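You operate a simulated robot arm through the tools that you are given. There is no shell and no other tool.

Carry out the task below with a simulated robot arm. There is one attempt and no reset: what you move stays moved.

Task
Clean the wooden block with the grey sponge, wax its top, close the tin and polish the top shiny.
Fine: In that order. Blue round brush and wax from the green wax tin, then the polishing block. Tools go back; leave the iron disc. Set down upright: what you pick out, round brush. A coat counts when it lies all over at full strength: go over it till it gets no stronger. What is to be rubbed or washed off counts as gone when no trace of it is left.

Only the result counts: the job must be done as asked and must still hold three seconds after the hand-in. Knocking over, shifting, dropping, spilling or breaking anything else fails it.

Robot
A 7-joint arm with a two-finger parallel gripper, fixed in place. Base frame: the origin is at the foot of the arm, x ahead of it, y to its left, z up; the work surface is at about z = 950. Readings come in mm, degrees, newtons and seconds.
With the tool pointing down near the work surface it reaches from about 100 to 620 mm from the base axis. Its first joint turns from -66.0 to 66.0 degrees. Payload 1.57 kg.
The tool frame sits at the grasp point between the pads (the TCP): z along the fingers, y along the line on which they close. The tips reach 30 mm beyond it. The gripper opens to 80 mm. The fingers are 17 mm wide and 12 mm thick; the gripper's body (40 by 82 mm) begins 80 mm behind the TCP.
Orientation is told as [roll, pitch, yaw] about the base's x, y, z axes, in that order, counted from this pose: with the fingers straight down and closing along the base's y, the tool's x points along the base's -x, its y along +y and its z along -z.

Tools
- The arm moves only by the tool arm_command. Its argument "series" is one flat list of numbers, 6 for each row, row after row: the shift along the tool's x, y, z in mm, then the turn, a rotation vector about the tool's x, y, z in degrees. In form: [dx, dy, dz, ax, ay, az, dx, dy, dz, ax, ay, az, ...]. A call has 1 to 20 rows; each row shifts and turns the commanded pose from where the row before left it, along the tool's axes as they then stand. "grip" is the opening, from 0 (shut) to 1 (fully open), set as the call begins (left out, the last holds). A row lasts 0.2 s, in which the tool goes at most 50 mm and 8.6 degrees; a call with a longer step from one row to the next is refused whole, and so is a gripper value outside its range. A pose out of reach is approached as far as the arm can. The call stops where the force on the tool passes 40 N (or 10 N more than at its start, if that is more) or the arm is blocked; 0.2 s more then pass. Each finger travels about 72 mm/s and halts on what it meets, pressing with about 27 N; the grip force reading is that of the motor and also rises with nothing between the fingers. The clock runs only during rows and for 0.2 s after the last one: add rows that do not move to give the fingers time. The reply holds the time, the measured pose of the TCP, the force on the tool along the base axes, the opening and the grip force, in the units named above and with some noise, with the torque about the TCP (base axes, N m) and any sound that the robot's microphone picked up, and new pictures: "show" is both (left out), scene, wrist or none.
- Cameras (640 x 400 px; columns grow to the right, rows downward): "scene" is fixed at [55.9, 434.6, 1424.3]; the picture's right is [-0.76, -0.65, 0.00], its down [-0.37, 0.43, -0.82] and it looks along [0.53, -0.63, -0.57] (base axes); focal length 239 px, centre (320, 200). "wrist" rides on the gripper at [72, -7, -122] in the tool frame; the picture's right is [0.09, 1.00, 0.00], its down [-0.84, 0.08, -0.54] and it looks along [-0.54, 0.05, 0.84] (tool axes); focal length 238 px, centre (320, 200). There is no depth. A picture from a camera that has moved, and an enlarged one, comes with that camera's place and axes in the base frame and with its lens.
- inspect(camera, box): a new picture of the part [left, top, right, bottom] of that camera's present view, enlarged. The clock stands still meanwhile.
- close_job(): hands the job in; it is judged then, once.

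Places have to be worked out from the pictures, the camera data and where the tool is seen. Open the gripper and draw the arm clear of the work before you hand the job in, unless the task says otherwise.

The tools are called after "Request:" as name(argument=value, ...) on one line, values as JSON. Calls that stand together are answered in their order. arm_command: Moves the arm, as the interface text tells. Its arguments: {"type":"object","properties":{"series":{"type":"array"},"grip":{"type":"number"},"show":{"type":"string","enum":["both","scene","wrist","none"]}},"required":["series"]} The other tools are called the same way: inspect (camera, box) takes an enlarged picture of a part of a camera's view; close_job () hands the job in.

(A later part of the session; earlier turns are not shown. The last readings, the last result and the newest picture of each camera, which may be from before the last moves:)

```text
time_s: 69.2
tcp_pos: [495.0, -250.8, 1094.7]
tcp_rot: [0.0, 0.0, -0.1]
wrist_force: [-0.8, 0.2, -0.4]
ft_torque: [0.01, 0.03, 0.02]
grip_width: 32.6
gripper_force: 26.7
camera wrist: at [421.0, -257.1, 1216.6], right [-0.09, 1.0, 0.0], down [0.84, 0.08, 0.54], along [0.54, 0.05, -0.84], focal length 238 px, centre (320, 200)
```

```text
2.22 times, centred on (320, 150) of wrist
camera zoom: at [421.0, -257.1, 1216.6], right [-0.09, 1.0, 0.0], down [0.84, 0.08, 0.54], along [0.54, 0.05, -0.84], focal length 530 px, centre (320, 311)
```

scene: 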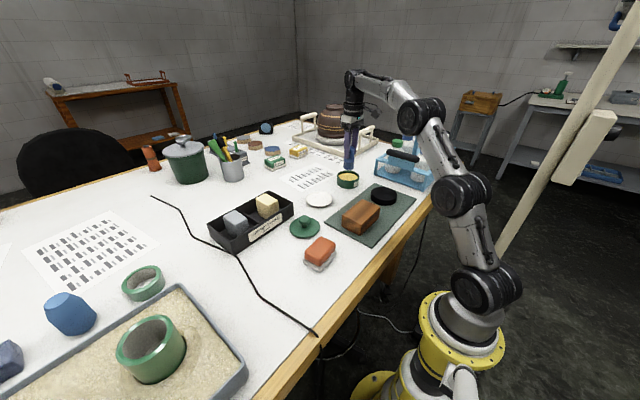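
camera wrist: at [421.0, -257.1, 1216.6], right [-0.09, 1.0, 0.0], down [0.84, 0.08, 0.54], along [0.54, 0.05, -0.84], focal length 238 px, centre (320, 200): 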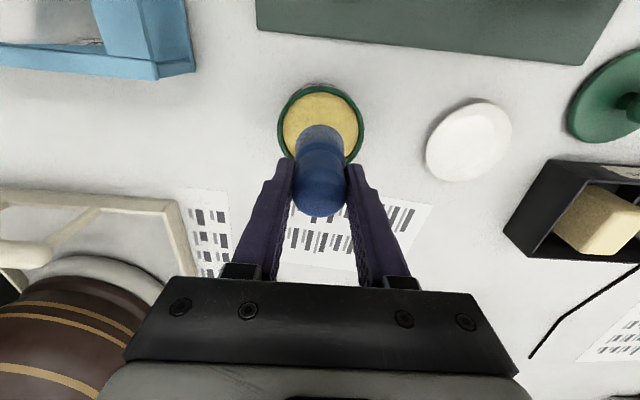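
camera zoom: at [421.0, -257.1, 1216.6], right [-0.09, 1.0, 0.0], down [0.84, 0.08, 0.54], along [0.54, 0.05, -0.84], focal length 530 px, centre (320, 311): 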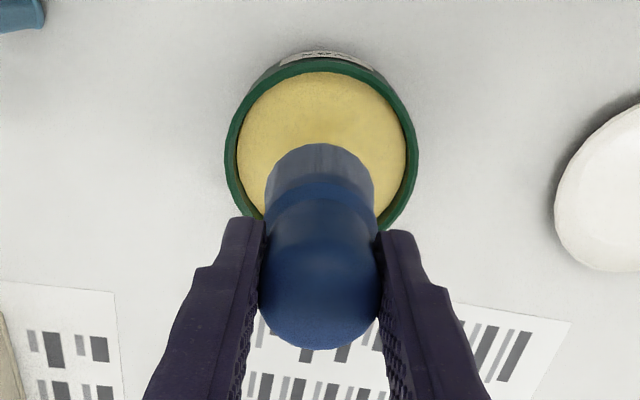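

The brush hangs centred over the tin. I lower it toward the wax and watch for contact.

Request:
arm_command(series=[2, 0, 15, 0, 0, 0, 0, 0, 15, 0, 0, 0, 0, 0, 5, 0, 0, 0], grip=0, show="scene")

Request:
arm_command(series=[0, 0, 3, 0, 0, 0, 0, 0, 0, 0, 0, 0], grip=0, show="none")

Request:
arm_command(series=[0, 0, 3, 0, 0, 0, 0, 0, 0, 0, 0, 0], grip=0, show="none")

```text
time_s: 70.0
tcp_pos: [493.3, -249.7, 1060.8]
tcp_rot: [0.0, 0.0, -0.1]
wrist_force: [0.3, -0.6, 0.3]
ft_torque: [0.02, 0.0, -0.03]
grip_width: 32.5
gripper_force: 26.9
```

scene: 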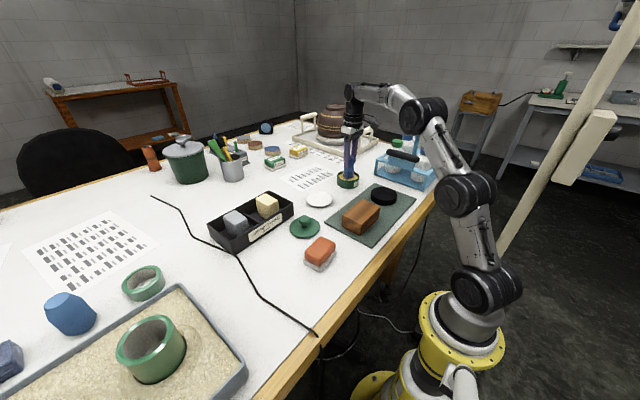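

```text
time_s: 70.6
tcp_pos: [491.7, -250.4, 1056.8]
tcp_rot: [0.0, 0.0, 0.0]
wrist_force: [0.2, -0.4, -0.5]
ft_torque: [0.02, 0.03, -0.02]
grip_width: 32.5
gripper_force: 27.5
```

```text
time_s: 71.2
tcp_pos: [491.1, -251.1, 1054.7]
tcp_rot: [0.0, 0.0, 0.0]
wrist_force: [-0.9, 0.7, 2.8]
ft_torque: [0.04, 0.1, 0.02]
grip_width: 32.7
gripper_force: 27.2
```

The bristles touch the wax at TCP z ≈ 1055. I press slightly and swirl a little to load the brush.

Request:
arm_command(series=[0, 0, 1, 0, 0, 0, 5, 0, 0, 0, 0, 0, 0, 5, 0, 0, 0, 0, -5, 0, 0, 0, 0, 0, -5, 0, 0, 0, 0, 0, 0, -5, 0, 0, 0, 0, 0, -5, 0, 0, 0, 0, 5, 0, 0, 0, 0, 0, 0, 5, 0, 0, 0, 0, 0, 0, 0, 0, 0, 0], grip=0, show="scene")

Request:
arm_command(series=[0, 0, -15, 0, 0, 0, 0, 0, -20, 0, 0, 0, 0, 0, 0, 0, 0, 0], grip=0, show="both")

Request:
inspect(camera="scene", box=[295, 120, 405, 210])

```text
time_s: 73.4
tcp_pos: [490.1, -251.5, 1053.4]
tcp_rot: [-0.2, 0.0, 0.0]
wrist_force: [-0.8, -6.7, 14.4]
ft_torque: [-0.36, -0.02, -0.03]
grip_width: 32.5
gripper_force: 26.7
```

scene: 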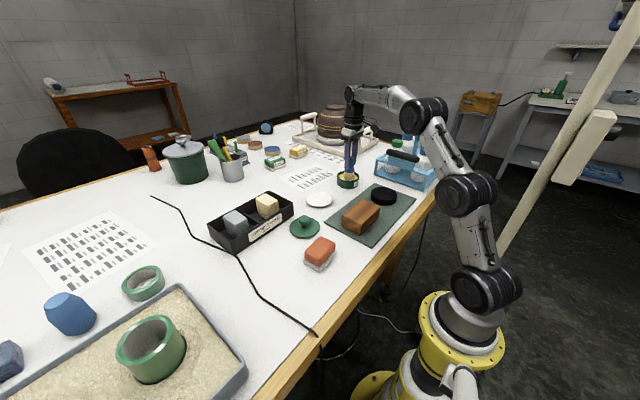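

```text
time_s: 74.2
tcp_pos: [490.9, -251.2, 1087.4]
tcp_rot: [0.1, 0.1, 0.0]
wrist_force: [-0.3, -0.5, -0.8]
ft_torque: [0.03, 0.0, -0.03]
grip_width: 32.6
gripper_force: 26.8
camera wrist: at [418.5, -257.1, 1209.1], right [-0.09, 1.0, 0.0], down [0.84, 0.08, 0.54], along [0.54, 0.05, -0.84], focal length 238 px, centre (320, 200)
```

scene: 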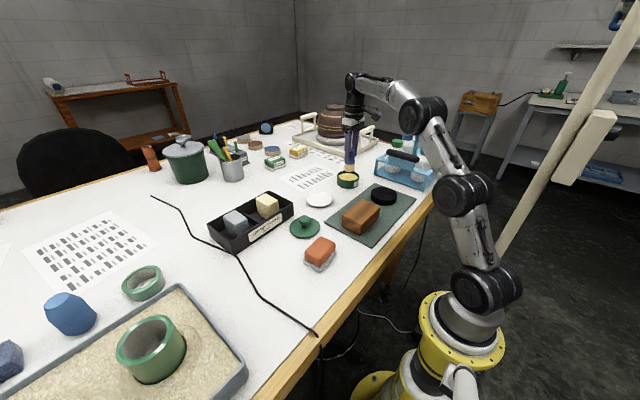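
wrist: 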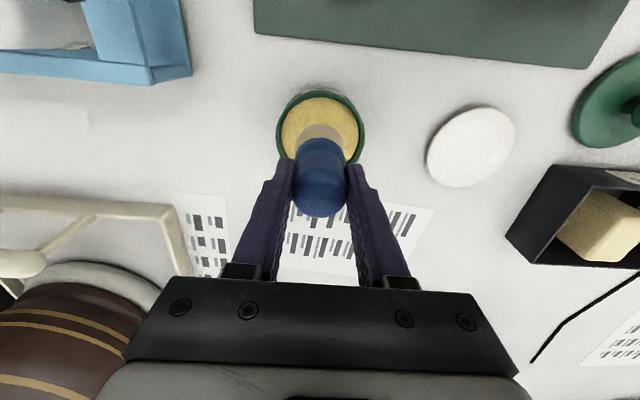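

```text
4.44 times, centred on (350, 165) of scene
camera zoom: at [55.9, 434.6, 1424.3], right [-0.76, -0.65, 0.0], down [-0.37, 0.43, -0.82], along [0.53, -0.63, -0.57], focal length 1063 px, centre (187, 356)
```

zoom: 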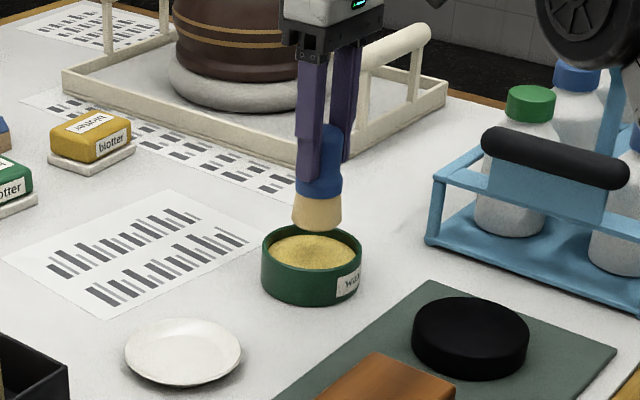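

The bristles are now covered in wax. I carry the brush over the block's far-left corner region at (350,-121) with good clearance.

Request:
arm_command(series=[0, 0, -16, 0, 0, 0, 28.3, 25.8, 0, 0, 0, 0, 28.3, 25.8, 0, 0, 0, 0, 28.3, 25.8, 0, 0, 0, 0, 28.3, 25.8, 0, 0, 0, 0, 28.3, 25.8, 0, 0, 0, 0, 0, 0, 12, 0, 0, 0, 0, 0, 0, 0, 0, 0], grip=0, show="both")

Request:
inspect(camera="wrist", box=[220, 60, 460, 240])

```text
time_s: 76.0
tcp_pos: [349.3, -121.3, 1092.4]
tcp_rot: [-0.1, 0.0, 0.0]
wrist_force: [-0.3, -0.2, -1.3]
ft_torque: [0.01, 0.02, 0.02]
grip_width: 32.5
gripper_force: 27.3
camera wrist: at [277.3, -127.6, 1213.4], right [-0.09, 1.0, 0.0], down [0.84, 0.08, 0.54], along [0.54, 0.05, -0.84], focal length 238 px, centre (320, 200)
```

scene: 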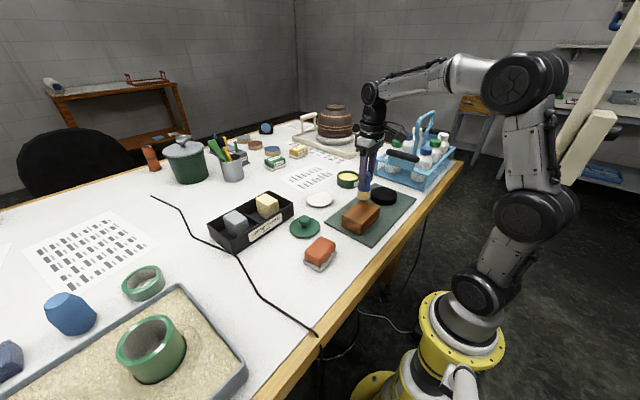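
wrist: 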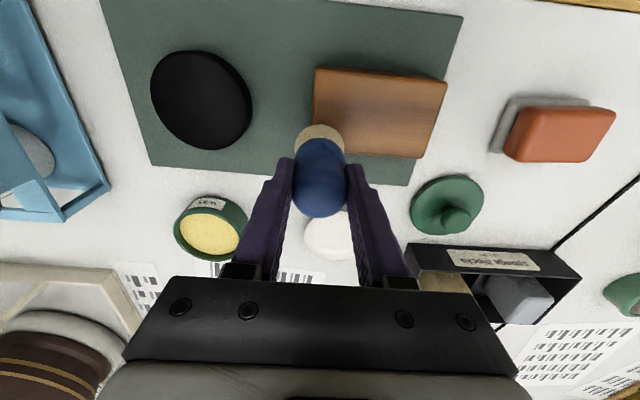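

```text
2.22 times, centred on (340, 150) of wrist
camera zoom: at [277.3, -127.6, 1213.4], right [-0.09, 1.0, 0.0], down [0.84, 0.08, 0.54], along [0.54, 0.05, -0.84], focal length 530 px, centre (276, 311)
```

zoom: 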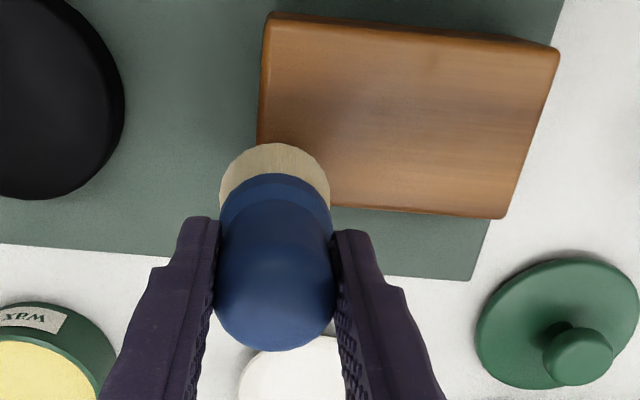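

The brush's waxed end is near the block's far-left corner. I shift to (348,-118) and lower until the bristles touch.

Request:
arm_command(series=[2, 3, 6, 0, 0, 0, 0, 0, 4, 0, 0, 0, 0, 0, 0, 0, 0, 0], grip=0, show="none")

Request:
arm_command(series=[0, 0, 2, 0, 0, 0, 0, 0, 0, 0, 0, 0], grip=0, show="none")

Request:
arm_command(series=[0, 0, 1.5, 0, 0, 0, 0, 0, 0, 0, 0, 0], grip=0, show="none")

```text
time_s: 76.8
tcp_pos: [347.0, -116.9, 1081.5]
tcp_rot: [0.0, 0.0, 0.0]
wrist_force: [0.2, -1.1, 0.5]
ft_torque: [0.02, -0.04, -0.02]
grip_width: 32.7
gripper_force: 27.2
```

```text
time_s: 77.4
tcp_pos: [347.9, -117.9, 1079.6]
tcp_rot: [0.0, 0.0, -0.1]
wrist_force: [0.1, -0.4, 0.2]
ft_torque: [0.02, -0.03, 0.01]
grip_width: 32.5
gripper_force: 26.7
```

```text
time_s: 78.0
tcp_pos: [348.2, -118.8, 1078.0]
tcp_rot: [0.0, -0.1, 0.0]
wrist_force: [-1.5, 0.5, 4.4]
ft_torque: [0.04, 0.06, 0.03]
grip_width: 32.5
gripper_force: 26.7
```

Contact at 4.4 N. I begin the raster: first two lines along the block at x = 348 and 333.

Request:
arm_command(series=[0, 0, 0.4, 0, 0, 0, 0, 10.6, 0, 0, 0, 0, 0, 10.6, 0, 0, 0, 0, 0, 10.6, 0, 0, 0, 0, 0, 10.6, 0, 0, 0, 0, 0, 10.6, 0, 0, 0, 0, 0, 10.6, 0, 0, 0, 0, 0, 10.6, 0, 0, 0, 0, 0, 10.6, 0, 0, 0, 0, 15, 0, 0, 0, 0, 0, 0, -10.6, 0, 0, 0, 0, 0, -10.6, 0, 0, 0, 0, 0, -10.6, 0, 0, 0, 0, 0, -10.6, 0, 0, 0, 0, 0, -10.6, 0, 0, 0, 0, 0, -10.6, 0, 0, 0, 0, 0, -10.6, 0, 0, 0, 0, 0, -10.6, 0, 0, 0, 0], grip=0, show="wrist")

Request:
inspect(camera="scene", box=[330, 185, 395, 245])

```text
time_s: 81.8
tcp_pos: [332.7, -117.2, 1077.6]
tcp_rot: [0.0, 0.0, 0.0]
wrist_force: [-0.3, 10.6, 26.0]
ft_torque: [0.85, -0.02, -0.03]
grip_width: 32.5
gripper_force: 27.0
camera wrist: at [259.4, -124.1, 1199.8], right [-0.09, 1.0, 0.0], down [0.84, 0.08, 0.54], along [0.54, 0.05, -0.84], focal length 238 px, centre (320, 200)
```

wrist: 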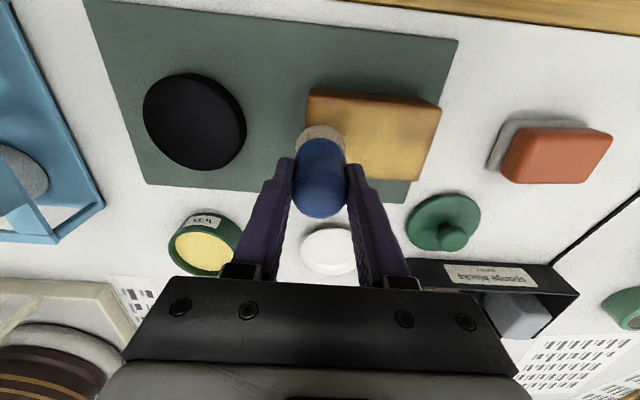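

```text
6.67 times, centred on (362, 215) of scene
camera zoom: at [55.7, 435.0, 1424.1], right [-0.76, -0.65, 0.0], down [-0.37, 0.43, -0.82], along [0.53, -0.63, -0.57], focal length 1594 px, centre (37, 100)
```

zoom: 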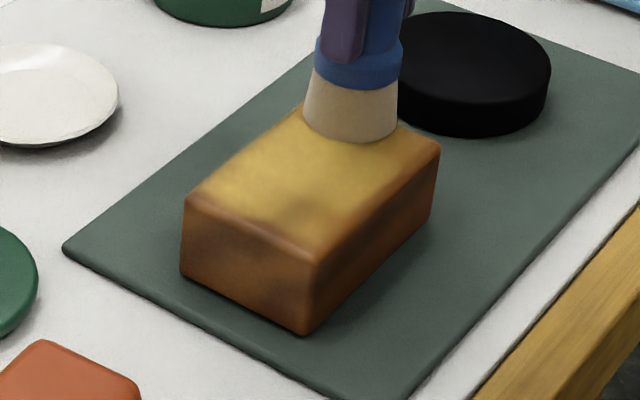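

A yellow wax coat is forming. The pressure rose to 26 N, so I ease off 0.8 mm and continue with lines at x = 317 and 302.

Request:
arm_command(series=[0, 0, -0.8, 0, 0, 0, 15, 0, 0, 0, 0, 0, 0, 10.6, 0, 0, 0, 0, 0, 10.6, 0, 0, 0, 0, 0, 10.6, 0, 0, 0, 0, 0, 10.6, 0, 0, 0, 0, 0, 10.6, 0, 0, 0, 0, 0, 10.6, 0, 0, 0, 0, 0, 10.6, 0, 0, 0, 0, 0, 10.6, 0, 0, 0, 0, 15, 0, 0, 0, 0, 0, 0, -10.6, 0, 0, 0, 0, 0, -10.6, 0, 0, 0, 0, 0, -10.6, 0, 0, 0, 0, 0, -10.6, 0, 0, 0, 0, 0, -10.6, 0, 0, 0, 0, 0, -10.6, 0, 0, 0, 0, 0, -10.6, 0, 0, 0, 0, 0, -10.6, 0, 0, 0, 0], grip=0, show="wrist")

Request:
inspect(camera="scene", box=[330, 185, 395, 245])

Request:
inspect(camera="wrist", box=[270, 80, 470, 220])

```text
time_s: 85.8
tcp_pos: [302.6, -118.5, 1078.5]
tcp_rot: [-0.1, -0.1, 0.0]
wrist_force: [-0.4, 4.1, 6.5]
ft_torque: [0.19, -0.07, 0.05]
grip_width: 32.6
gripper_force: 26.9
camera wrist: at [230.0, -124.8, 1200.2], right [-0.09, 1.0, 0.0], down [0.84, 0.08, 0.54], along [0.54, 0.05, -0.84], focal length 238 px, centre (320, 200)
```

wrist: 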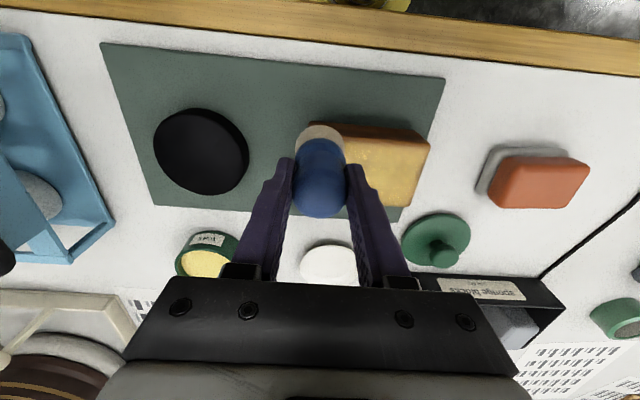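

```text
6.67 times, centred on (362, 215) of scene
camera zoom: at [55.9, 434.8, 1424.2], right [-0.76, -0.65, 0.0], down [-0.37, 0.43, -0.82], along [0.53, -0.63, -0.57], focal length 1594 px, centre (37, 100)
```

zoom: 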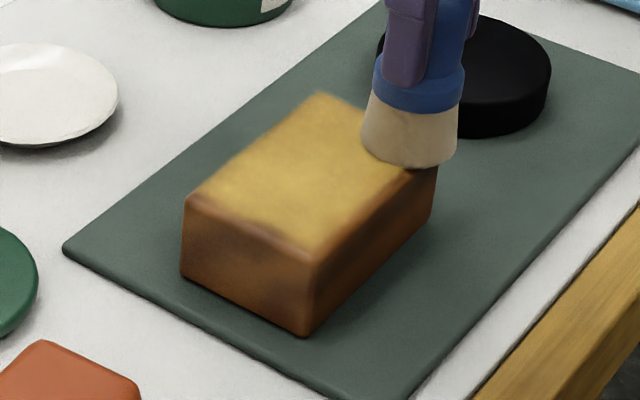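

```text
2.86 times, centred on (370, 150) of wrist
camera zoom: at [230.0, -124.8, 1200.2], right [-0.09, 1.0, 0.0], down [0.84, 0.08, 0.54], along [0.54, 0.05, -0.84], focal length 681 px, centre (177, 343)
```

zoom: 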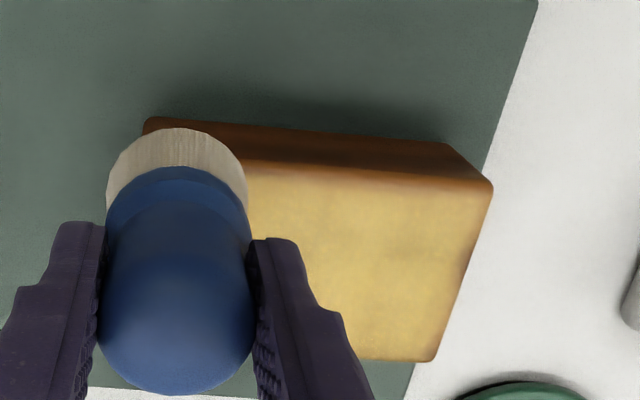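

The coat covers nearly all, weaker near the +y end edge. I do a second pass with the range extended to the edges (y −122…−27, x 300…352).

Request:
arm_command(series=[3, -4, 0, 0, 0, 0, 0, 10.6, 0, 0, 0, 0, 0, 10.6, 0, 0, 0, 0, 0, 10.6, 0, 0, 0, 0, 0, 10.6, 0, 0, 0, 0, 0, 10.6, 0, 0, 0, 0, 0, 10.6, 0, 0, 0, 0, 0, 10.6, 0, 0, 0, 0, 0, 10.6, 0, 0, 0, 0, 0, 10.6, 0, 0, 0, 0, -13, 0, 0, 0, 0, 0, 0, -10.6, 0, 0, 0, 0, 0, -10.6, 0, 0, 0, 0, 0, -10.6, 0, 0, 0, 0, 0, -10.6, 0, 0, 0, 0, 0, -10.6, 0, 0, 0, 0, 0, -10.6, 0, 0, 0, 0, 0, -10.6, 0, 0, 0, 0, 0, -10.6, 0, 0, 0, 0, 0, -10.6, 0, 0, 0, 0], grip=0, show="none")

Request:
arm_command(series=[-13, 0, 0, 0, 0, 0, 0, 10.6, 0, 0, 0, 0, 0, 10.6, 0, 0, 0, 0, 0, 10.6, 0, 0, 0, 0, 0, 10.6, 0, 0, 0, 0, 0, 10.6, 0, 0, 0, 0, 0, 10.6, 0, 0, 0, 0, 0, 10.6, 0, 0, 0, 0, 0, 10.6, 0, 0, 0, 0, 0, 10.6, 0, 0, 0, 0, -13, 0, 0, 0, 0, 0, 0, -10.6, 0, 0, 0, 0, 0, -10.6, 0, 0, 0, 0, 0, -10.6, 0, 0, 0, 0, 0, -10.6, 0, 0, 0, 0, 0, -10.6, 0, 0, 0, 0, 0, -10.6, 0, 0, 0, 0, 0, -10.6, 0, 0, 0, 0, 0, -10.6, 0, 0, 0, 0, 0, -10.6, 0, 0, 0, 0], grip=0, show="none")

Request:
arm_command(series=[-13, 0, 0, 0, 0, 0, 0, 10.6, 0, 0, 0, 0, 0, 10.6, 0, 0, 0, 0, 0, 10.6, 0, 0, 0, 0, 0, 10.6, 0, 0, 0, 0, 0, 10.6, 0, 0, 0, 0, 0, 10.6, 0, 0, 0, 0, 0, 10.6, 0, 0, 0, 0, 0, 10.6, 0, 0, 0, 0, 0, 10.6, 0, 0, 0, 0, 0, 0, 0, 0, 0, 0], grip=0, show="none")

```text
time_s: 90.0
tcp_pos: [313.2, -123.1, 1078.6]
tcp_rot: [0.0, 0.0, 0.0]
wrist_force: [0.2, 2.3, 2.4]
ft_torque: [0.12, -0.02, 0.04]
grip_width: 32.2
gripper_force: 27.0
```

```text
time_s: 94.2
tcp_pos: [338.6, -122.4, 1078.8]
tcp_rot: [0.0, 0.0, 0.0]
wrist_force: [-1.6, 2.1, 1.7]
ft_torque: [0.11, -0.01, 0.02]
grip_width: 32.4
gripper_force: 26.8
```

```text
time_s: 96.6
tcp_pos: [353.0, -27.7, 1077.8]
tcp_rot: [0.0, 0.0, 0.0]
wrist_force: [-0.3, -1.6, 3.4]
ft_torque: [-0.16, -0.01, 0.01]
grip_width: 32.8
gripper_force: 27.1
```

Contact stayed at 2–4 N. I lift the brush and step aside to judge the coat.

Request:
arm_command(series=[0, 0, -20, 0, 0, 0, 0, 25, -15, 0, 0, 0, 0, 30, 0, 0, 0, 0, 0, 0, 0, 0, 0, 0], grip=0, show="wrist")

Request:
inspect(camera="scene", box=[330, 185, 395, 245])

Request:
inspect(camera="wrist", box=[100, 30, 320, 180])

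```text
time_s: 97.6
tcp_pos: [351.8, 28.4, 1113.8]
tcp_rot: [-0.1, 0.0, 0.0]
wrist_force: [0.8, -1.1, -0.7]
ft_torque: [0.01, 0.01, 0.02]
grip_width: 32.2
gripper_force: 27.1
camera wrist: at [279.2, 22.1, 1235.6], right [-0.09, 1.0, 0.0], down [0.84, 0.08, 0.54], along [0.54, 0.05, -0.84], focal length 238 px, centre (320, 200)
```

wrist: 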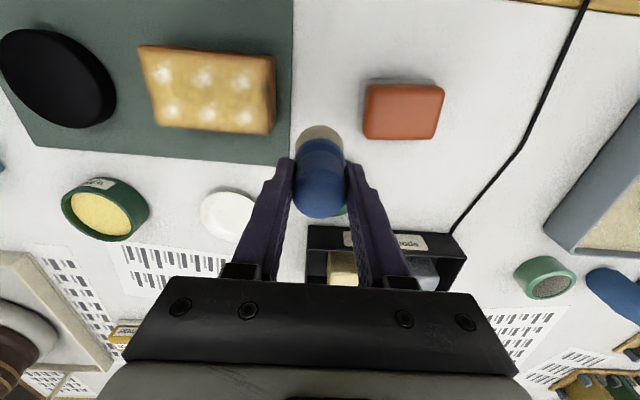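

```text
6.67 times, centred on (362, 215) of scene
camera zoom: at [55.9, 434.6, 1424.3], right [-0.76, -0.65, 0.0], down [-0.37, 0.43, -0.82], along [0.53, -0.63, -0.57], focal length 1594 px, centre (37, 100)
```

zoom: 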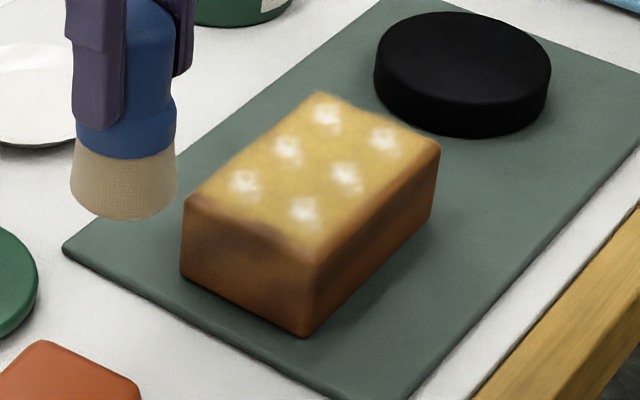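

```text
2.67 times, centred on (210, 105) of wrist
camera zoom: at [279.2, 22.1, 1235.6], right [-0.09, 1.0, 0.0], down [0.84, 0.08, 0.54], along [0.54, 0.05, -0.84], focal length 636 px, centre (613, 453)
```

zoom: 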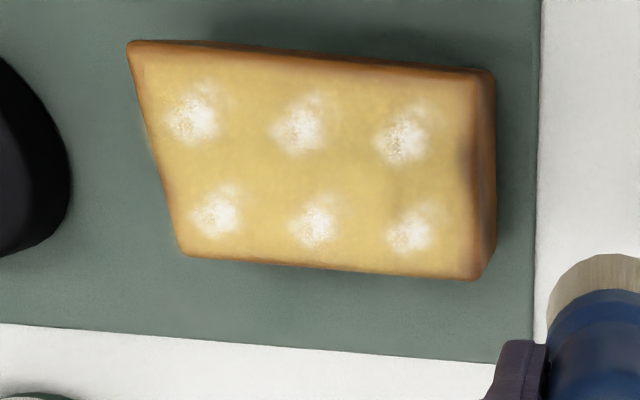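

Six whitish patches now show on the wax coat in a regular grid. I zoom in to see what they are.

Request:
inspect(camera="wrist", box=[135, 35, 285, 140])

Request:
inspect(camera="scene", box=[340, 193, 385, 225])

Request:
inspect(camera="wrist", box=[280, 110, 360, 220])

```text
3.81 times, centred on (210, 88) of wrist
camera zoom: at [279.2, 22.1, 1235.6], right [-0.09, 1.0, 0.0], down [0.84, 0.08, 0.54], along [0.54, 0.05, -0.84], focal length 908 px, centre (739, 629)
```

zoom: 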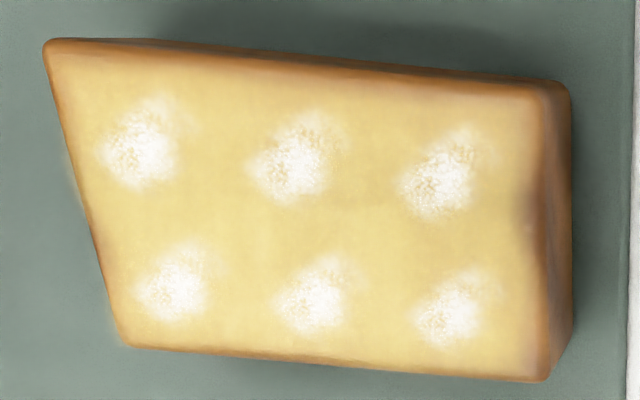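

```text
12.50 times, centred on (362, 209) of scene
camera zoom: at [55.9, 434.6, 1424.3], right [-0.76, -0.65, 0.0], down [-0.37, 0.43, -0.82], along [0.53, -0.63, -0.57], focal length 2990 px, centre (-211, 88)
```

zoom: 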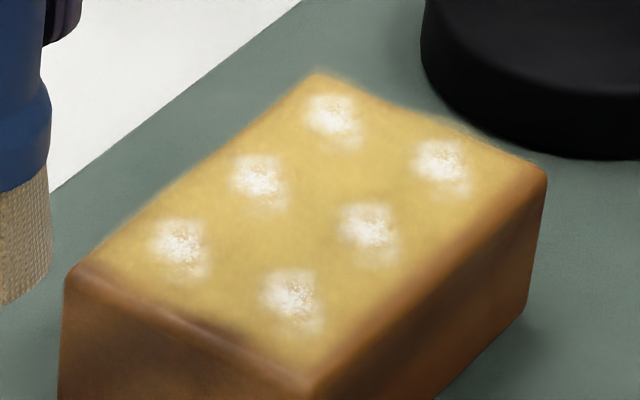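

```text
3.64 times, centred on (320, 165) of wrist
camera zoom: at [279.2, 22.1, 1235.6], right [-0.09, 1.0, 0.0], down [0.84, 0.08, 0.54], along [0.54, 0.05, -0.84], focal length 867 px, centre (320, 327)
```

zoom: 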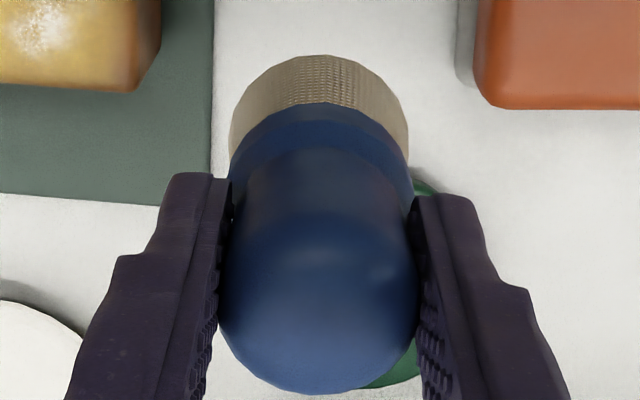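

The patches look like haze on built-up wax, and the coat at the +y edge still looks thinner. I re-load the brush at the tin and then go over everything again to see whether the coat gets stronger.

Request:
arm_command(series=[-17.4, -34.8, 1.75, 0, 0, 0, -17.4, -34.8, 1.75, 0, 0, 0, -17.4, -34.8, 1.75, 0, 0, 0, -17.4, -34.8, 1.75, 0, 0, 0, -17.4, -34.8, 1.75, 0, 0, 0, -17.4, -34.8, 1.75, 0, 0, 0, -17.4, -34.8, 1.75, 0, 0, 0, -17.4, -34.8, 1.75, 0, 0, 0, 0, 0, 15, 0, 0, 0, 0, 0, 15, 0, 0, 0, 0, 0, 10, 0, 0, 0, 0, 0, 0, 0, 0, 0], grip=0, show="wrist")

Request:
arm_command(series=[0, 0, 3, 0, 0, 0, 0, 0, 2, 0, 0, 0], grip=0, show="none")

```text
time_s: 100.2
tcp_pos: [491.7, -250.7, 1058.3]
tcp_rot: [0.0, 0.0, 0.0]
wrist_force: [0.1, 0.7, -1.2]
ft_torque: [0.0, 0.02, 0.01]
grip_width: 32.7
gripper_force: 26.6
camera wrist: at [418.7, -257.0, 1180.4], right [-0.09, 1.0, 0.0], down [0.84, 0.08, 0.54], along [0.54, 0.05, -0.84], focal length 238 px, centre (320, 200)
```

wrist: 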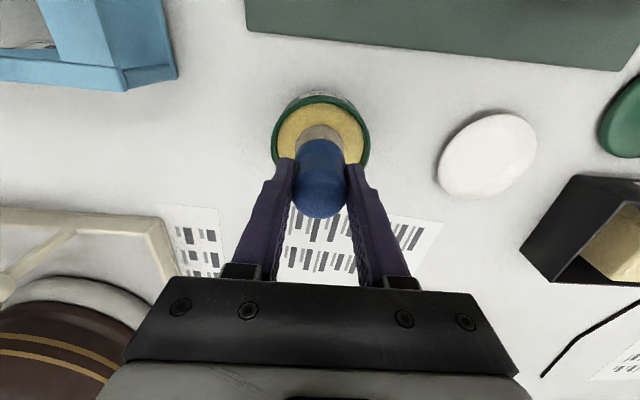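

```text
time_s: 100.8
tcp_pos: [490.1, -250.2, 1054.5]
tcp_rot: [-0.1, 0.0, 0.0]
wrist_force: [0.0, -0.4, -1.3]
ft_torque: [0.01, 0.02, 0.01]
grip_width: 32.6
gripper_force: 27.1
```

Almost touching; I lower 2 mm more and swirl.

Request:
arm_command(series=[0, 0, 1.2, 0, 0, 0, 0, 0, 0.6, 0, 0, 0], grip=0, show="none")

Request:
arm_command(series=[5, 0, 0, 0, 0, 0, 0, 5, 0, 0, 0, 0, -5, 0, 0, 0, 0, 0, -5, 0, 0, 0, 0, 0, 0, -5, 0, 0, 0, 0, 0, -5, 0, 0, 0, 0, 5, 0, 0, 0, 0, 0, 0, 5, 0, 0, 0, 0, 0, 0, 0, 0, 0, 0], grip=0, show="none")

Request:
arm_command(series=[0, 0, -15, 0, 0, 0, 0, 0, -33, 0, 0, 0, 0, 0, 0, 0, 0, 0], grip=0, show="scene")

Request:
inspect(camera="scene", box=[295, 120, 405, 210])

```text
time_s: 101.4
tcp_pos: [491.1, -251.2, 1053.7]
tcp_rot: [-0.1, -0.2, -0.1]
wrist_force: [-0.6, 0.4, 5.0]
ft_torque: [0.04, 0.04, 0.03]
grip_width: 32.4
gripper_force: 26.9
```

```text
time_s: 103.4
tcp_pos: [490.6, -251.4, 1052.7]
tcp_rot: [-0.3, -0.1, -0.1]
wrist_force: [-0.1, -6.8, 13.9]
ft_torque: [-0.36, -0.03, -0.04]
grip_width: 32.6
gripper_force: 27.1
```

```text
time_s: 104.2
tcp_pos: [491.8, -250.3, 1099.7]
tcp_rot: [0.1, 0.1, 0.0]
wrist_force: [0.2, -0.5, -0.7]
ft_torque: [0.01, -0.01, -0.03]
grip_width: 32.5
gripper_force: 27.2
```

scene: 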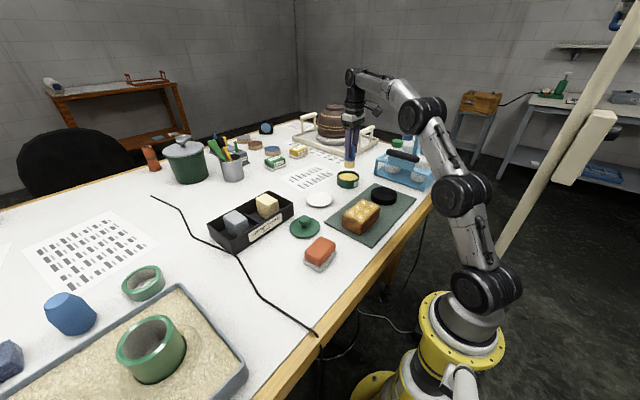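

```text
4.44 times, centred on (350, 165) of scene
camera zoom: at [55.9, 434.6, 1424.3], right [-0.76, -0.65, 0.0], down [-0.37, 0.43, -0.82], along [0.53, -0.63, -0.57], focal length 1063 px, centre (187, 356)
```

zoom: 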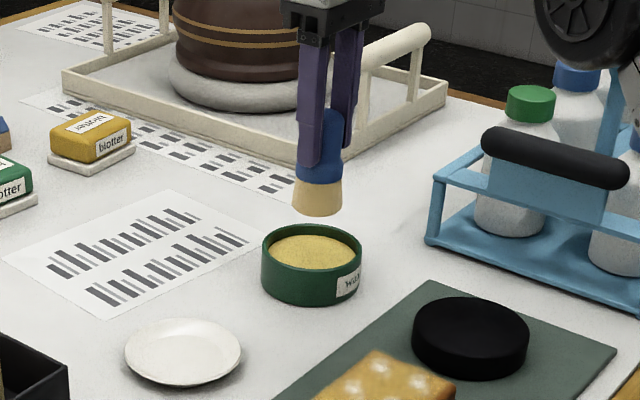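

Freshly loaded bristles look brighter yellow, so the load had faded. I carry the brush to the +y end of the block for a third pass.

Request:
arm_command(series=[19.9, 32.6, 0, 0, 0, 0, 19.9, 32.6, 0, 0, 0, 0, 19.9, 32.6, 0, 0, 0, 0, 19.9, 32.6, 0, 0, 0, 0, 19.9, 32.6, 0, 0, 0, 0, 19.9, 32.6, 0, 0, 0, 0, 19.9, 32.6, 0, 0, 0, 0, 0, 0, 15, 0, 0, 0, 0, 0, 7, 0, 0, 0, 0, 0, 0.7, 0, 0, 0], grip=0, show="none")

Request:
arm_command(series=[0, 4, 0.3, 0, 0, 0, 10, 0, 0, 0, 0, 0, 10, 0, 0, 0, 0, 0, 10, 0, 0, 0, 0, 0, 10, 0, 0, 0, 0, 0, 10, 0, 0, 0, 0, 0, 4, 0, 0, 0, 0, 0, -10, 0, 0, 0, 0, 0, -10, 0, 0, 0, 0, 0, -10, 0, 0, 0, 0, 0, -10, 0, 0, 0, 0, 0, -10, 0, 0, 0, 0, 0, -4, 0, 0, 0, 0, 0], grip=0, show="wrist")

```text
time_s: 106.4
tcp_pos: [351.3, -22.4, 1077.3]
tcp_rot: [0.1, -0.1, 0.0]
wrist_force: [-1.7, -0.3, 6.6]
ft_torque: [-0.02, 0.16, -0.01]
grip_width: 32.3
gripper_force: 27.2
```

```text
time_s: 109.2
tcp_pos: [350.2, -18.6, 1075.8]
tcp_rot: [0.1, 0.1, 0.0]
wrist_force: [-5.0, -0.9, 10.8]
ft_torque: [-0.16, 0.39, -0.05]
grip_width: 32.6
gripper_force: 26.9
camera wrist: at [278.3, -24.6, 1198.4], right [-0.09, 1.0, 0.0], down [0.84, 0.08, 0.54], along [0.54, 0.05, -0.84], focal length 238 px, centre (320, 200)
```

wrist: 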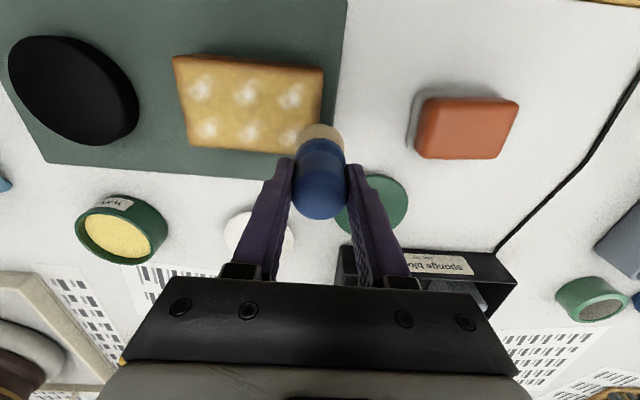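

The end strip got its pass. Now full-length lines again, easing the pressure a touch.

Request:
arm_command(series=[0, -5, -0.5, 0, 0, 0, 0, -10, 0, 0, 0, 0, 0, -10, 0, 0, 0, 0, 0, -10, 0, 0, 0, 0, 0, -10, 0, 0, 0, 0, 0, -10, 0, 0, 0, 0, 0, -10, 0, 0, 0, 0, 0, -10, 0, 0, 0, 0, 0, -10, 0, 0, 0, 0, 0, -10, 0, 0, 0, 0, 0, -10, 0, 0, 0, 0, 12, 0, 0, 0, 0, 0], grip=0, show="none")

Request:
arm_command(series=[0, 10, 0, 0, 0, 0, 0, 10, 0, 0, 0, 0, 0, 10, 0, 0, 0, 0, 0, 10, 0, 0, 0, 0, 0, 10, 0, 0, 0, 0, 0, 10, 0, 0, 0, 0, 0, 10, 0, 0, 0, 0, 0, 10, 0, 0, 0, 0, 0, 10, 0, 0, 0, 0, 0, 10, 0, 0, 0, 0, 13, 0, 0, 0, 0, 0], grip=0, show="none")

Request:
arm_command(series=[0, -10, 0, 0, 0, 0, 0, -10, 0, 0, 0, 0, 0, -10, 0, 0, 0, 0, 0, -10, 0, 0, 0, 0, 0, -10, 0, 0, 0, 0, 0, -10, 0, 0, 0, 0, 0, -10, 0, 0, 0, 0, 0, -10, 0, 0, 0, 0, 0, -10, 0, 0, 0, 0, 0, -10, 0, 0, 0, 0, 13, 0, 0, 0, 0, 0], grip=0, show="wrist")

```text
time_s: 111.8
tcp_pos: [339.9, -121.7, 1077.6]
tcp_rot: [0.1, -0.1, -0.1]
wrist_force: [-1.0, 0.4, -1.3]
ft_torque: [0.01, 0.03, 0.02]
grip_width: 32.9
gripper_force: 27.1
```

```text
time_s: 114.2
tcp_pos: [327.2, -22.6, 1077.9]
tcp_rot: [-0.1, 0.0, 0.0]
wrist_force: [0.6, -0.1, -0.8]
ft_torque: [0.03, 0.0, 0.04]
grip_width: 32.6
gripper_force: 26.8
```

```text
time_s: 116.6
tcp_pos: [313.8, -124.1, 1078.2]
tcp_rot: [0.1, 0.0, 0.0]
wrist_force: [0.5, 0.4, -0.3]
ft_torque: [0.02, 0.01, 0.03]
grip_width: 32.5
gripper_force: 26.9
camera wrist: at [241.1, -129.9, 1199.9], right [-0.09, 1.0, 0.0], down [0.84, 0.08, 0.54], along [0.54, 0.05, -0.84], focal length 238 px, centre (320, 200)
```

wrist: 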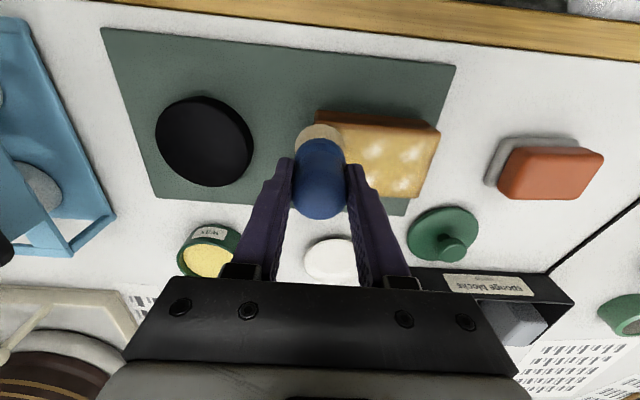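

The force was about zero in these lines (the brush has slipped up slightly in the grip), so I lower until contact again and redo them.

Request:
arm_command(series=[0, 4, 1, 0, 0, 0, 0, 0, 0, 0, 0, 0], grip=0, show="none")

Request:
arm_command(series=[0, 0, 0.7, 0, 0, 0, 0, 0, 0, 0, 0, 0], grip=0, show="none")

```text
time_s: 117.2
tcp_pos: [314.0, -119.5, 1076.8]
tcp_rot: [0.1, 0.0, -0.1]
wrist_force: [-0.5, 0.2, 0.3]
ft_torque: [-0.03, 0.01, 0.02]
grip_width: 32.6
gripper_force: 27.0
```

```text
time_s: 117.8
tcp_pos: [313.4, -119.3, 1076.8]
tcp_rot: [0.1, -0.1, 0.1]
wrist_force: [-1.4, 1.2, 5.7]
ft_torque: [0.15, -0.04, 0.01]
grip_width: 32.6
gripper_force: 27.0
```

Contact at 5.7 N. I run the full set of lines again: x ≈ 314, 302, then 327, 340, 351.

Request:
arm_command(series=[0, 10.4, 0, 0, 0, 0, 0, 10.4, 0, 0, 0, 0, 0, 10.4, 0, 0, 0, 0, 0, 10.4, 0, 0, 0, 0, 0, 10.4, 0, 0, 0, 0, 0, 10.4, 0, 0, 0, 0, 0, 10.4, 0, 0, 0, 0, 0, 10.4, 0, 0, 0, 0, 0, 10.4, 0, 0, 0, 0, 13, 0, 0, 0, 0, 0, 0, -10.6, 0, 0, 0, 0, 0, -10.6, 0, 0, 0, 0, 0, -10.6, 0, 0, 0, 0, 0, -10.6, 0, 0, 0, 0, 0, -10.6, 0, 0, 0, 0, 0, -10.6, 0, 0, 0, 0, 0, -10.6, 0, 0, 0, 0, 0, -10.6, 0, 0, 0, 0, 0, -10.6, 0, 0, 0, 0], grip=0, show="none")

Request:
arm_command(series=[-13, 0, 0, 0, 0, 0, -13, 0, 0, 0, 0, 0, 0, 10.6, 0, 0, 0, 0, 0, 10.6, 0, 0, 0, 0, 0, 10.6, 0, 0, 0, 0, 0, 10.6, 0, 0, 0, 0, 0, 10.6, 0, 0, 0, 0, 0, 10.6, 0, 0, 0, 0, 0, 10.6, 0, 0, 0, 0, 0, 10.6, 0, 0, 0, 0, 0, 10.6, 0, 0, 0, 0, -13, 0, 0, 0, 0, 0], grip=0, show="none")

Request:
arm_command(series=[0, -10.6, 0, 0, 0, 0, 0, -10.6, 0, 0, 0, 0, 0, -10.6, 0, 0, 0, 0, 0, -10.6, 0, 0, 0, 0, 0, -10.6, 0, 0, 0, 0, 0, -10.6, 0, 0, 0, 0, 0, -10.6, 0, 0, 0, 0, 0, -10.6, 0, 0, 0, 0, 0, -10.6, 0, 0, 0, 0, -11, 0, 0, 0, 0, 0, 0, 10.6, 0, 0, 0, 0, 0, 10.6, 0, 0, 0, 0, 0, 10.6, 0, 0, 0, 0, 0, 10.6, 0, 0, 0, 0, 0, 10.6, 0, 0, 0, 0, 0, 10.6, 0, 0, 0, 0, 0, 10.6, 0, 0, 0, 0, 0, 10.6, 0, 0, 0, 0, 0, 10.6, 0, 0, 0, 0], grip=0, show="none")

Request:
arm_command(series=[0, 0, -20, 0, 0, 0, 0, 25, -15, 0, 0, 0, 0, 30, 0, 0, 0, 0, 0, 0, 0, 0, 0, 0], grip=0, show="wrist")

Request:
inspect(camera="scene", box=[330, 185, 395, 245])

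Request:
inspect(camera="wrist", box=[135, 35, 285, 140])

```text
time_s: 121.8
tcp_pos: [299.6, -121.0, 1077.1]
tcp_rot: [0.0, 0.0, 0.0]
wrist_force: [0.1, 8.6, 19.2]
ft_torque: [0.69, -0.4, 0.16]
grip_width: 32.4
gripper_force: 27.2
```

```text
time_s: 124.4
tcp_pos: [338.1, -23.3, 1076.2]
tcp_rot: [0.1, 0.1, 0.1]
wrist_force: [-9.0, 0.7, 21.3]
ft_torque: [-0.03, 0.54, -0.05]
grip_width: 32.7
gripper_force: 27.9
```

```text
time_s: 128.4
tcp_pos: [349.8, -25.7, 1075.5]
tcp_rot: [-0.1, -0.1, -0.1]
wrist_force: [0.1, -3.1, 4.4]
ft_torque: [-0.25, -0.05, 0.02]
grip_width: 33.0
gripper_force: 26.7
```

```text
time_s: 129.4
tcp_pos: [349.8, 29.3, 1110.9]
tcp_rot: [-0.1, -0.1, 0.0]
wrist_force: [-0.4, 0.1, -0.9]
ft_torque: [0.04, -0.01, -0.01]
grip_width: 32.5
gripper_force: 26.7
camera wrist: at [277.6, 23.0, 1233.0], right [-0.09, 1.0, 0.0], down [0.84, 0.08, 0.54], along [0.54, 0.05, -0.84], focal length 238 px, centre (320, 200)
```

wrist: 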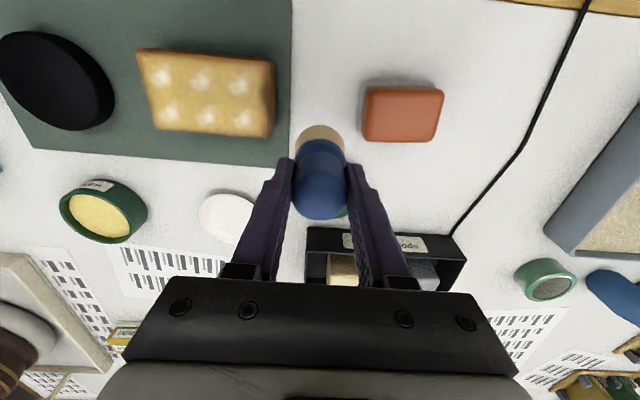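

```text
6.67 times, centred on (362, 215) of scene
camera zoom: at [55.9, 434.6, 1424.3], right [-0.76, -0.65, 0.0], down [-0.37, 0.43, -0.82], along [0.53, -0.63, -0.57], focal length 1594 px, centre (37, 100)
```

zoom: 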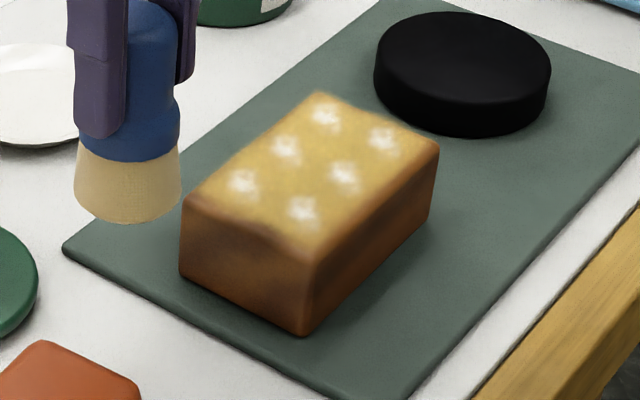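

```text
3.81 times, centred on (210, 88) of wrist
camera zoom: at [277.6, 23.0, 1233.0], right [-0.09, 1.0, 0.0], down [0.84, 0.08, 0.54], along [0.54, 0.05, -0.84], focal length 908 px, centre (739, 629)
```

zoom: 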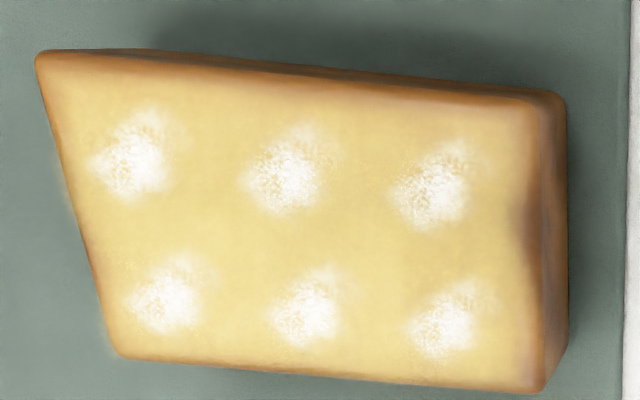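

The coat and the patches look the same as before the extra pass, so it gets no stronger: full coat. Now I return the brush to its saucer at (498.6,-85.2).

Request:
arm_command(series=[-29.5, -23, 4.4, 0, 0, 0, -29.5, -23, 4.4, 0, 0, 0, -29.5, -23, 4.4, 0, 0, 0, -29.5, -23, 4.4, 0, 0, 0, -29.6, -22.8, 4.4, 0, 0, 0, 0, 0, 0, 0, 0, 0], grip=0, show="both")

Request:
inspect(camera="wrist", box=[230, 60, 410, 240])

```text
time_s: 130.8
tcp_pos: [498.6, -86.3, 1089.7]
tcp_rot: [0.0, 0.0, 0.0]
wrist_force: [-0.1, -0.1, -0.4]
ft_torque: [-0.02, -0.01, 0.0]
grip_width: 32.7
gripper_force: 27.0
camera wrist: at [425.9, -93.7, 1210.9], right [-0.09, 1.0, 0.0], down [0.84, 0.08, 0.54], along [0.54, 0.05, -0.84], focal length 238 px, centre (320, 200)
```

scene: 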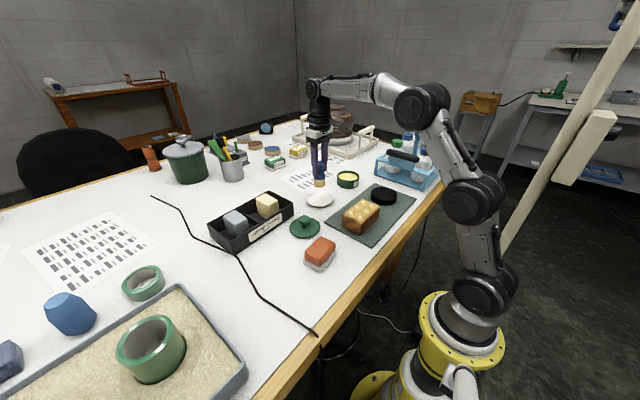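
wrist: 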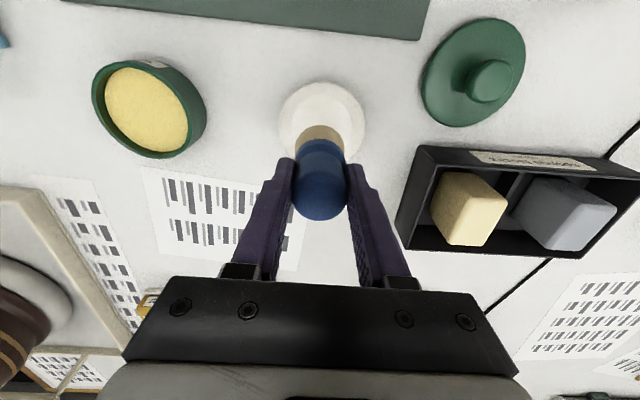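

```text
2.22 times, centred on (320, 150) of wrist
camera zoom: at [425.9, -93.7, 1210.9], right [-0.09, 1.0, 0.0], down [0.84, 0.08, 0.54], along [0.54, 0.05, -0.84], focal length 530 px, centre (320, 311)
```

zoom: 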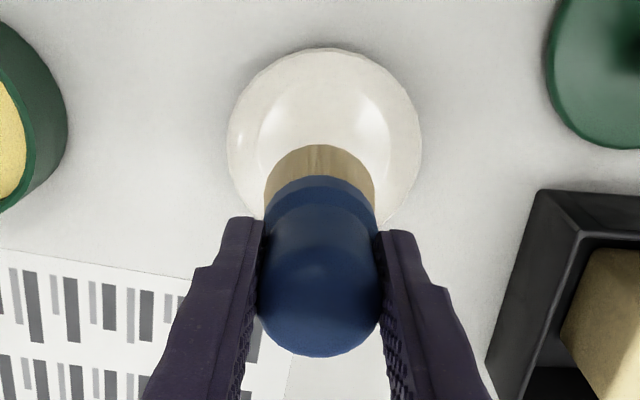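

The brush is in line above the saucer. I descend to about 8 mm above it.

Request:
arm_command(series=[0, 0, 15, 0, 0, 0, 0, 0, 15, 0, 0, 0, 0, 0, 15, 0, 0, 0, 0, 0, 8, 0, 0, 0, 0, 0, 0, 0, 0, 0], grip=0, show="wrist")

Request:
inspect(camera="scene", box=[275, 150, 375, 230])

Request:
arm_command(series=[0, 0, 2, 0, 0, 0, 0, 0, 1.5, 0, 0, 0, 0, 0, 0, 0, 0, 0], grip=0, show="none")

Request:
arm_command(series=[0, 0, 1, 0, 0, 0, 0, 0, 0, 0, 0, 0], grip=0, show="none")

```text
time_s: 132.0
tcp_pos: [498.4, -85.1, 1034.5]
tcp_rot: [0.0, -0.1, 0.1]
wrist_force: [0.1, -0.8, -0.8]
ft_torque: [-0.05, 0.01, 0.01]
grip_width: 33.0
gripper_force: 26.9
camera wrist: at [425.1, -92.3, 1157.9], right [-0.09, 1.0, 0.0], down [0.84, 0.08, 0.54], along [0.54, 0.05, -0.84], focal length 238 px, centre (320, 200)
```

wrist: 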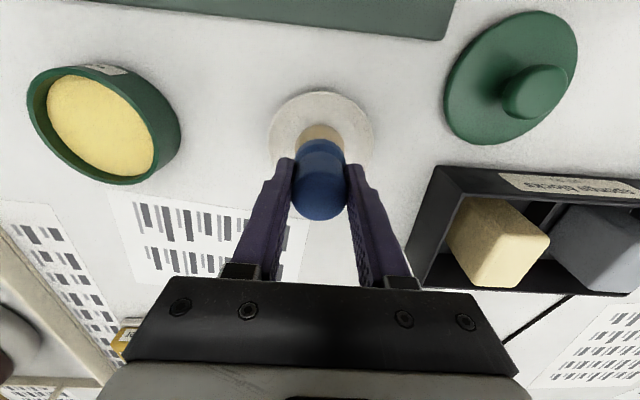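

```text
5.00 times, centred on (325, 190) of scene
camera zoom: at [55.9, 434.6, 1424.3], right [-0.76, -0.65, 0.0], down [-0.37, 0.43, -0.82], along [0.53, -0.63, -0.57], focal length 1196 px, centre (295, 250)
```

zoom: 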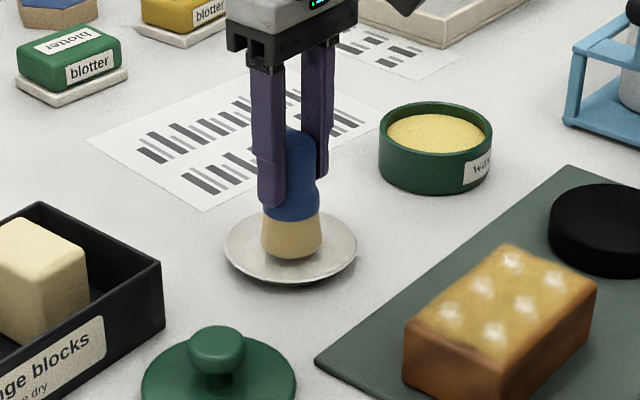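

```text
time_s: 132.8
tcp_pos: [498.9, -85.2, 1032.2]
tcp_rot: [0.1, 0.0, 0.0]
wrist_force: [-0.2, -0.3, -0.7]
ft_torque: [0.02, 0.01, 0.03]
grip_width: 32.8
gripper_force: 26.7
```

```text
time_s: 133.4
tcp_pos: [497.7, -85.2, 1031.2]
tcp_rot: [0.0, 0.0, 0.0]
wrist_force: [0.0, -0.4, -0.5]
ft_torque: [0.03, -0.03, 0.0]
grip_width: 32.6
gripper_force: 27.1
```

No contact yet; I continue 1 mm at a time.

Request:
arm_command(series=[0, 0, 1, 0, 0, 0, 0, 0, 0, 0, 0, 0], grip=0, show="none")

Request:
arm_command(series=[0, 0, 0.8, 0, 0, 0, 0, 0, 0, 0, 0, 0], grip=0, show="none")

Request:
arm_command(series=[0, 0, 0.6, 0, 0, 0, 0, 0, 0, 0, 0, 0], grip=0, show="none")

```text
time_s: 134.0
tcp_pos: [497.9, -85.0, 1029.8]
tcp_rot: [-0.1, 0.0, 0.0]
wrist_force: [0.1, 0.0, -0.2]
ft_torque: [0.02, -0.02, 0.03]
grip_width: 32.8
gripper_force: 27.2
```

```text
time_s: 134.6
tcp_pos: [497.7, -85.9, 1030.4]
tcp_rot: [0.0, 0.1, 0.0]
wrist_force: [0.3, 0.5, -0.1]
ft_torque: [0.02, 0.01, 0.02]
grip_width: 32.7
gripper_force: 27.1
```

```text
time_s: 135.2
tcp_pos: [497.1, -85.0, 1030.7]
tcp_rot: [-0.1, -0.1, -0.1]
wrist_force: [0.2, -1.1, 0.3]
ft_torque: [-0.03, 0.01, 0.01]
grip_width: 32.5
gripper_force: 26.8
```

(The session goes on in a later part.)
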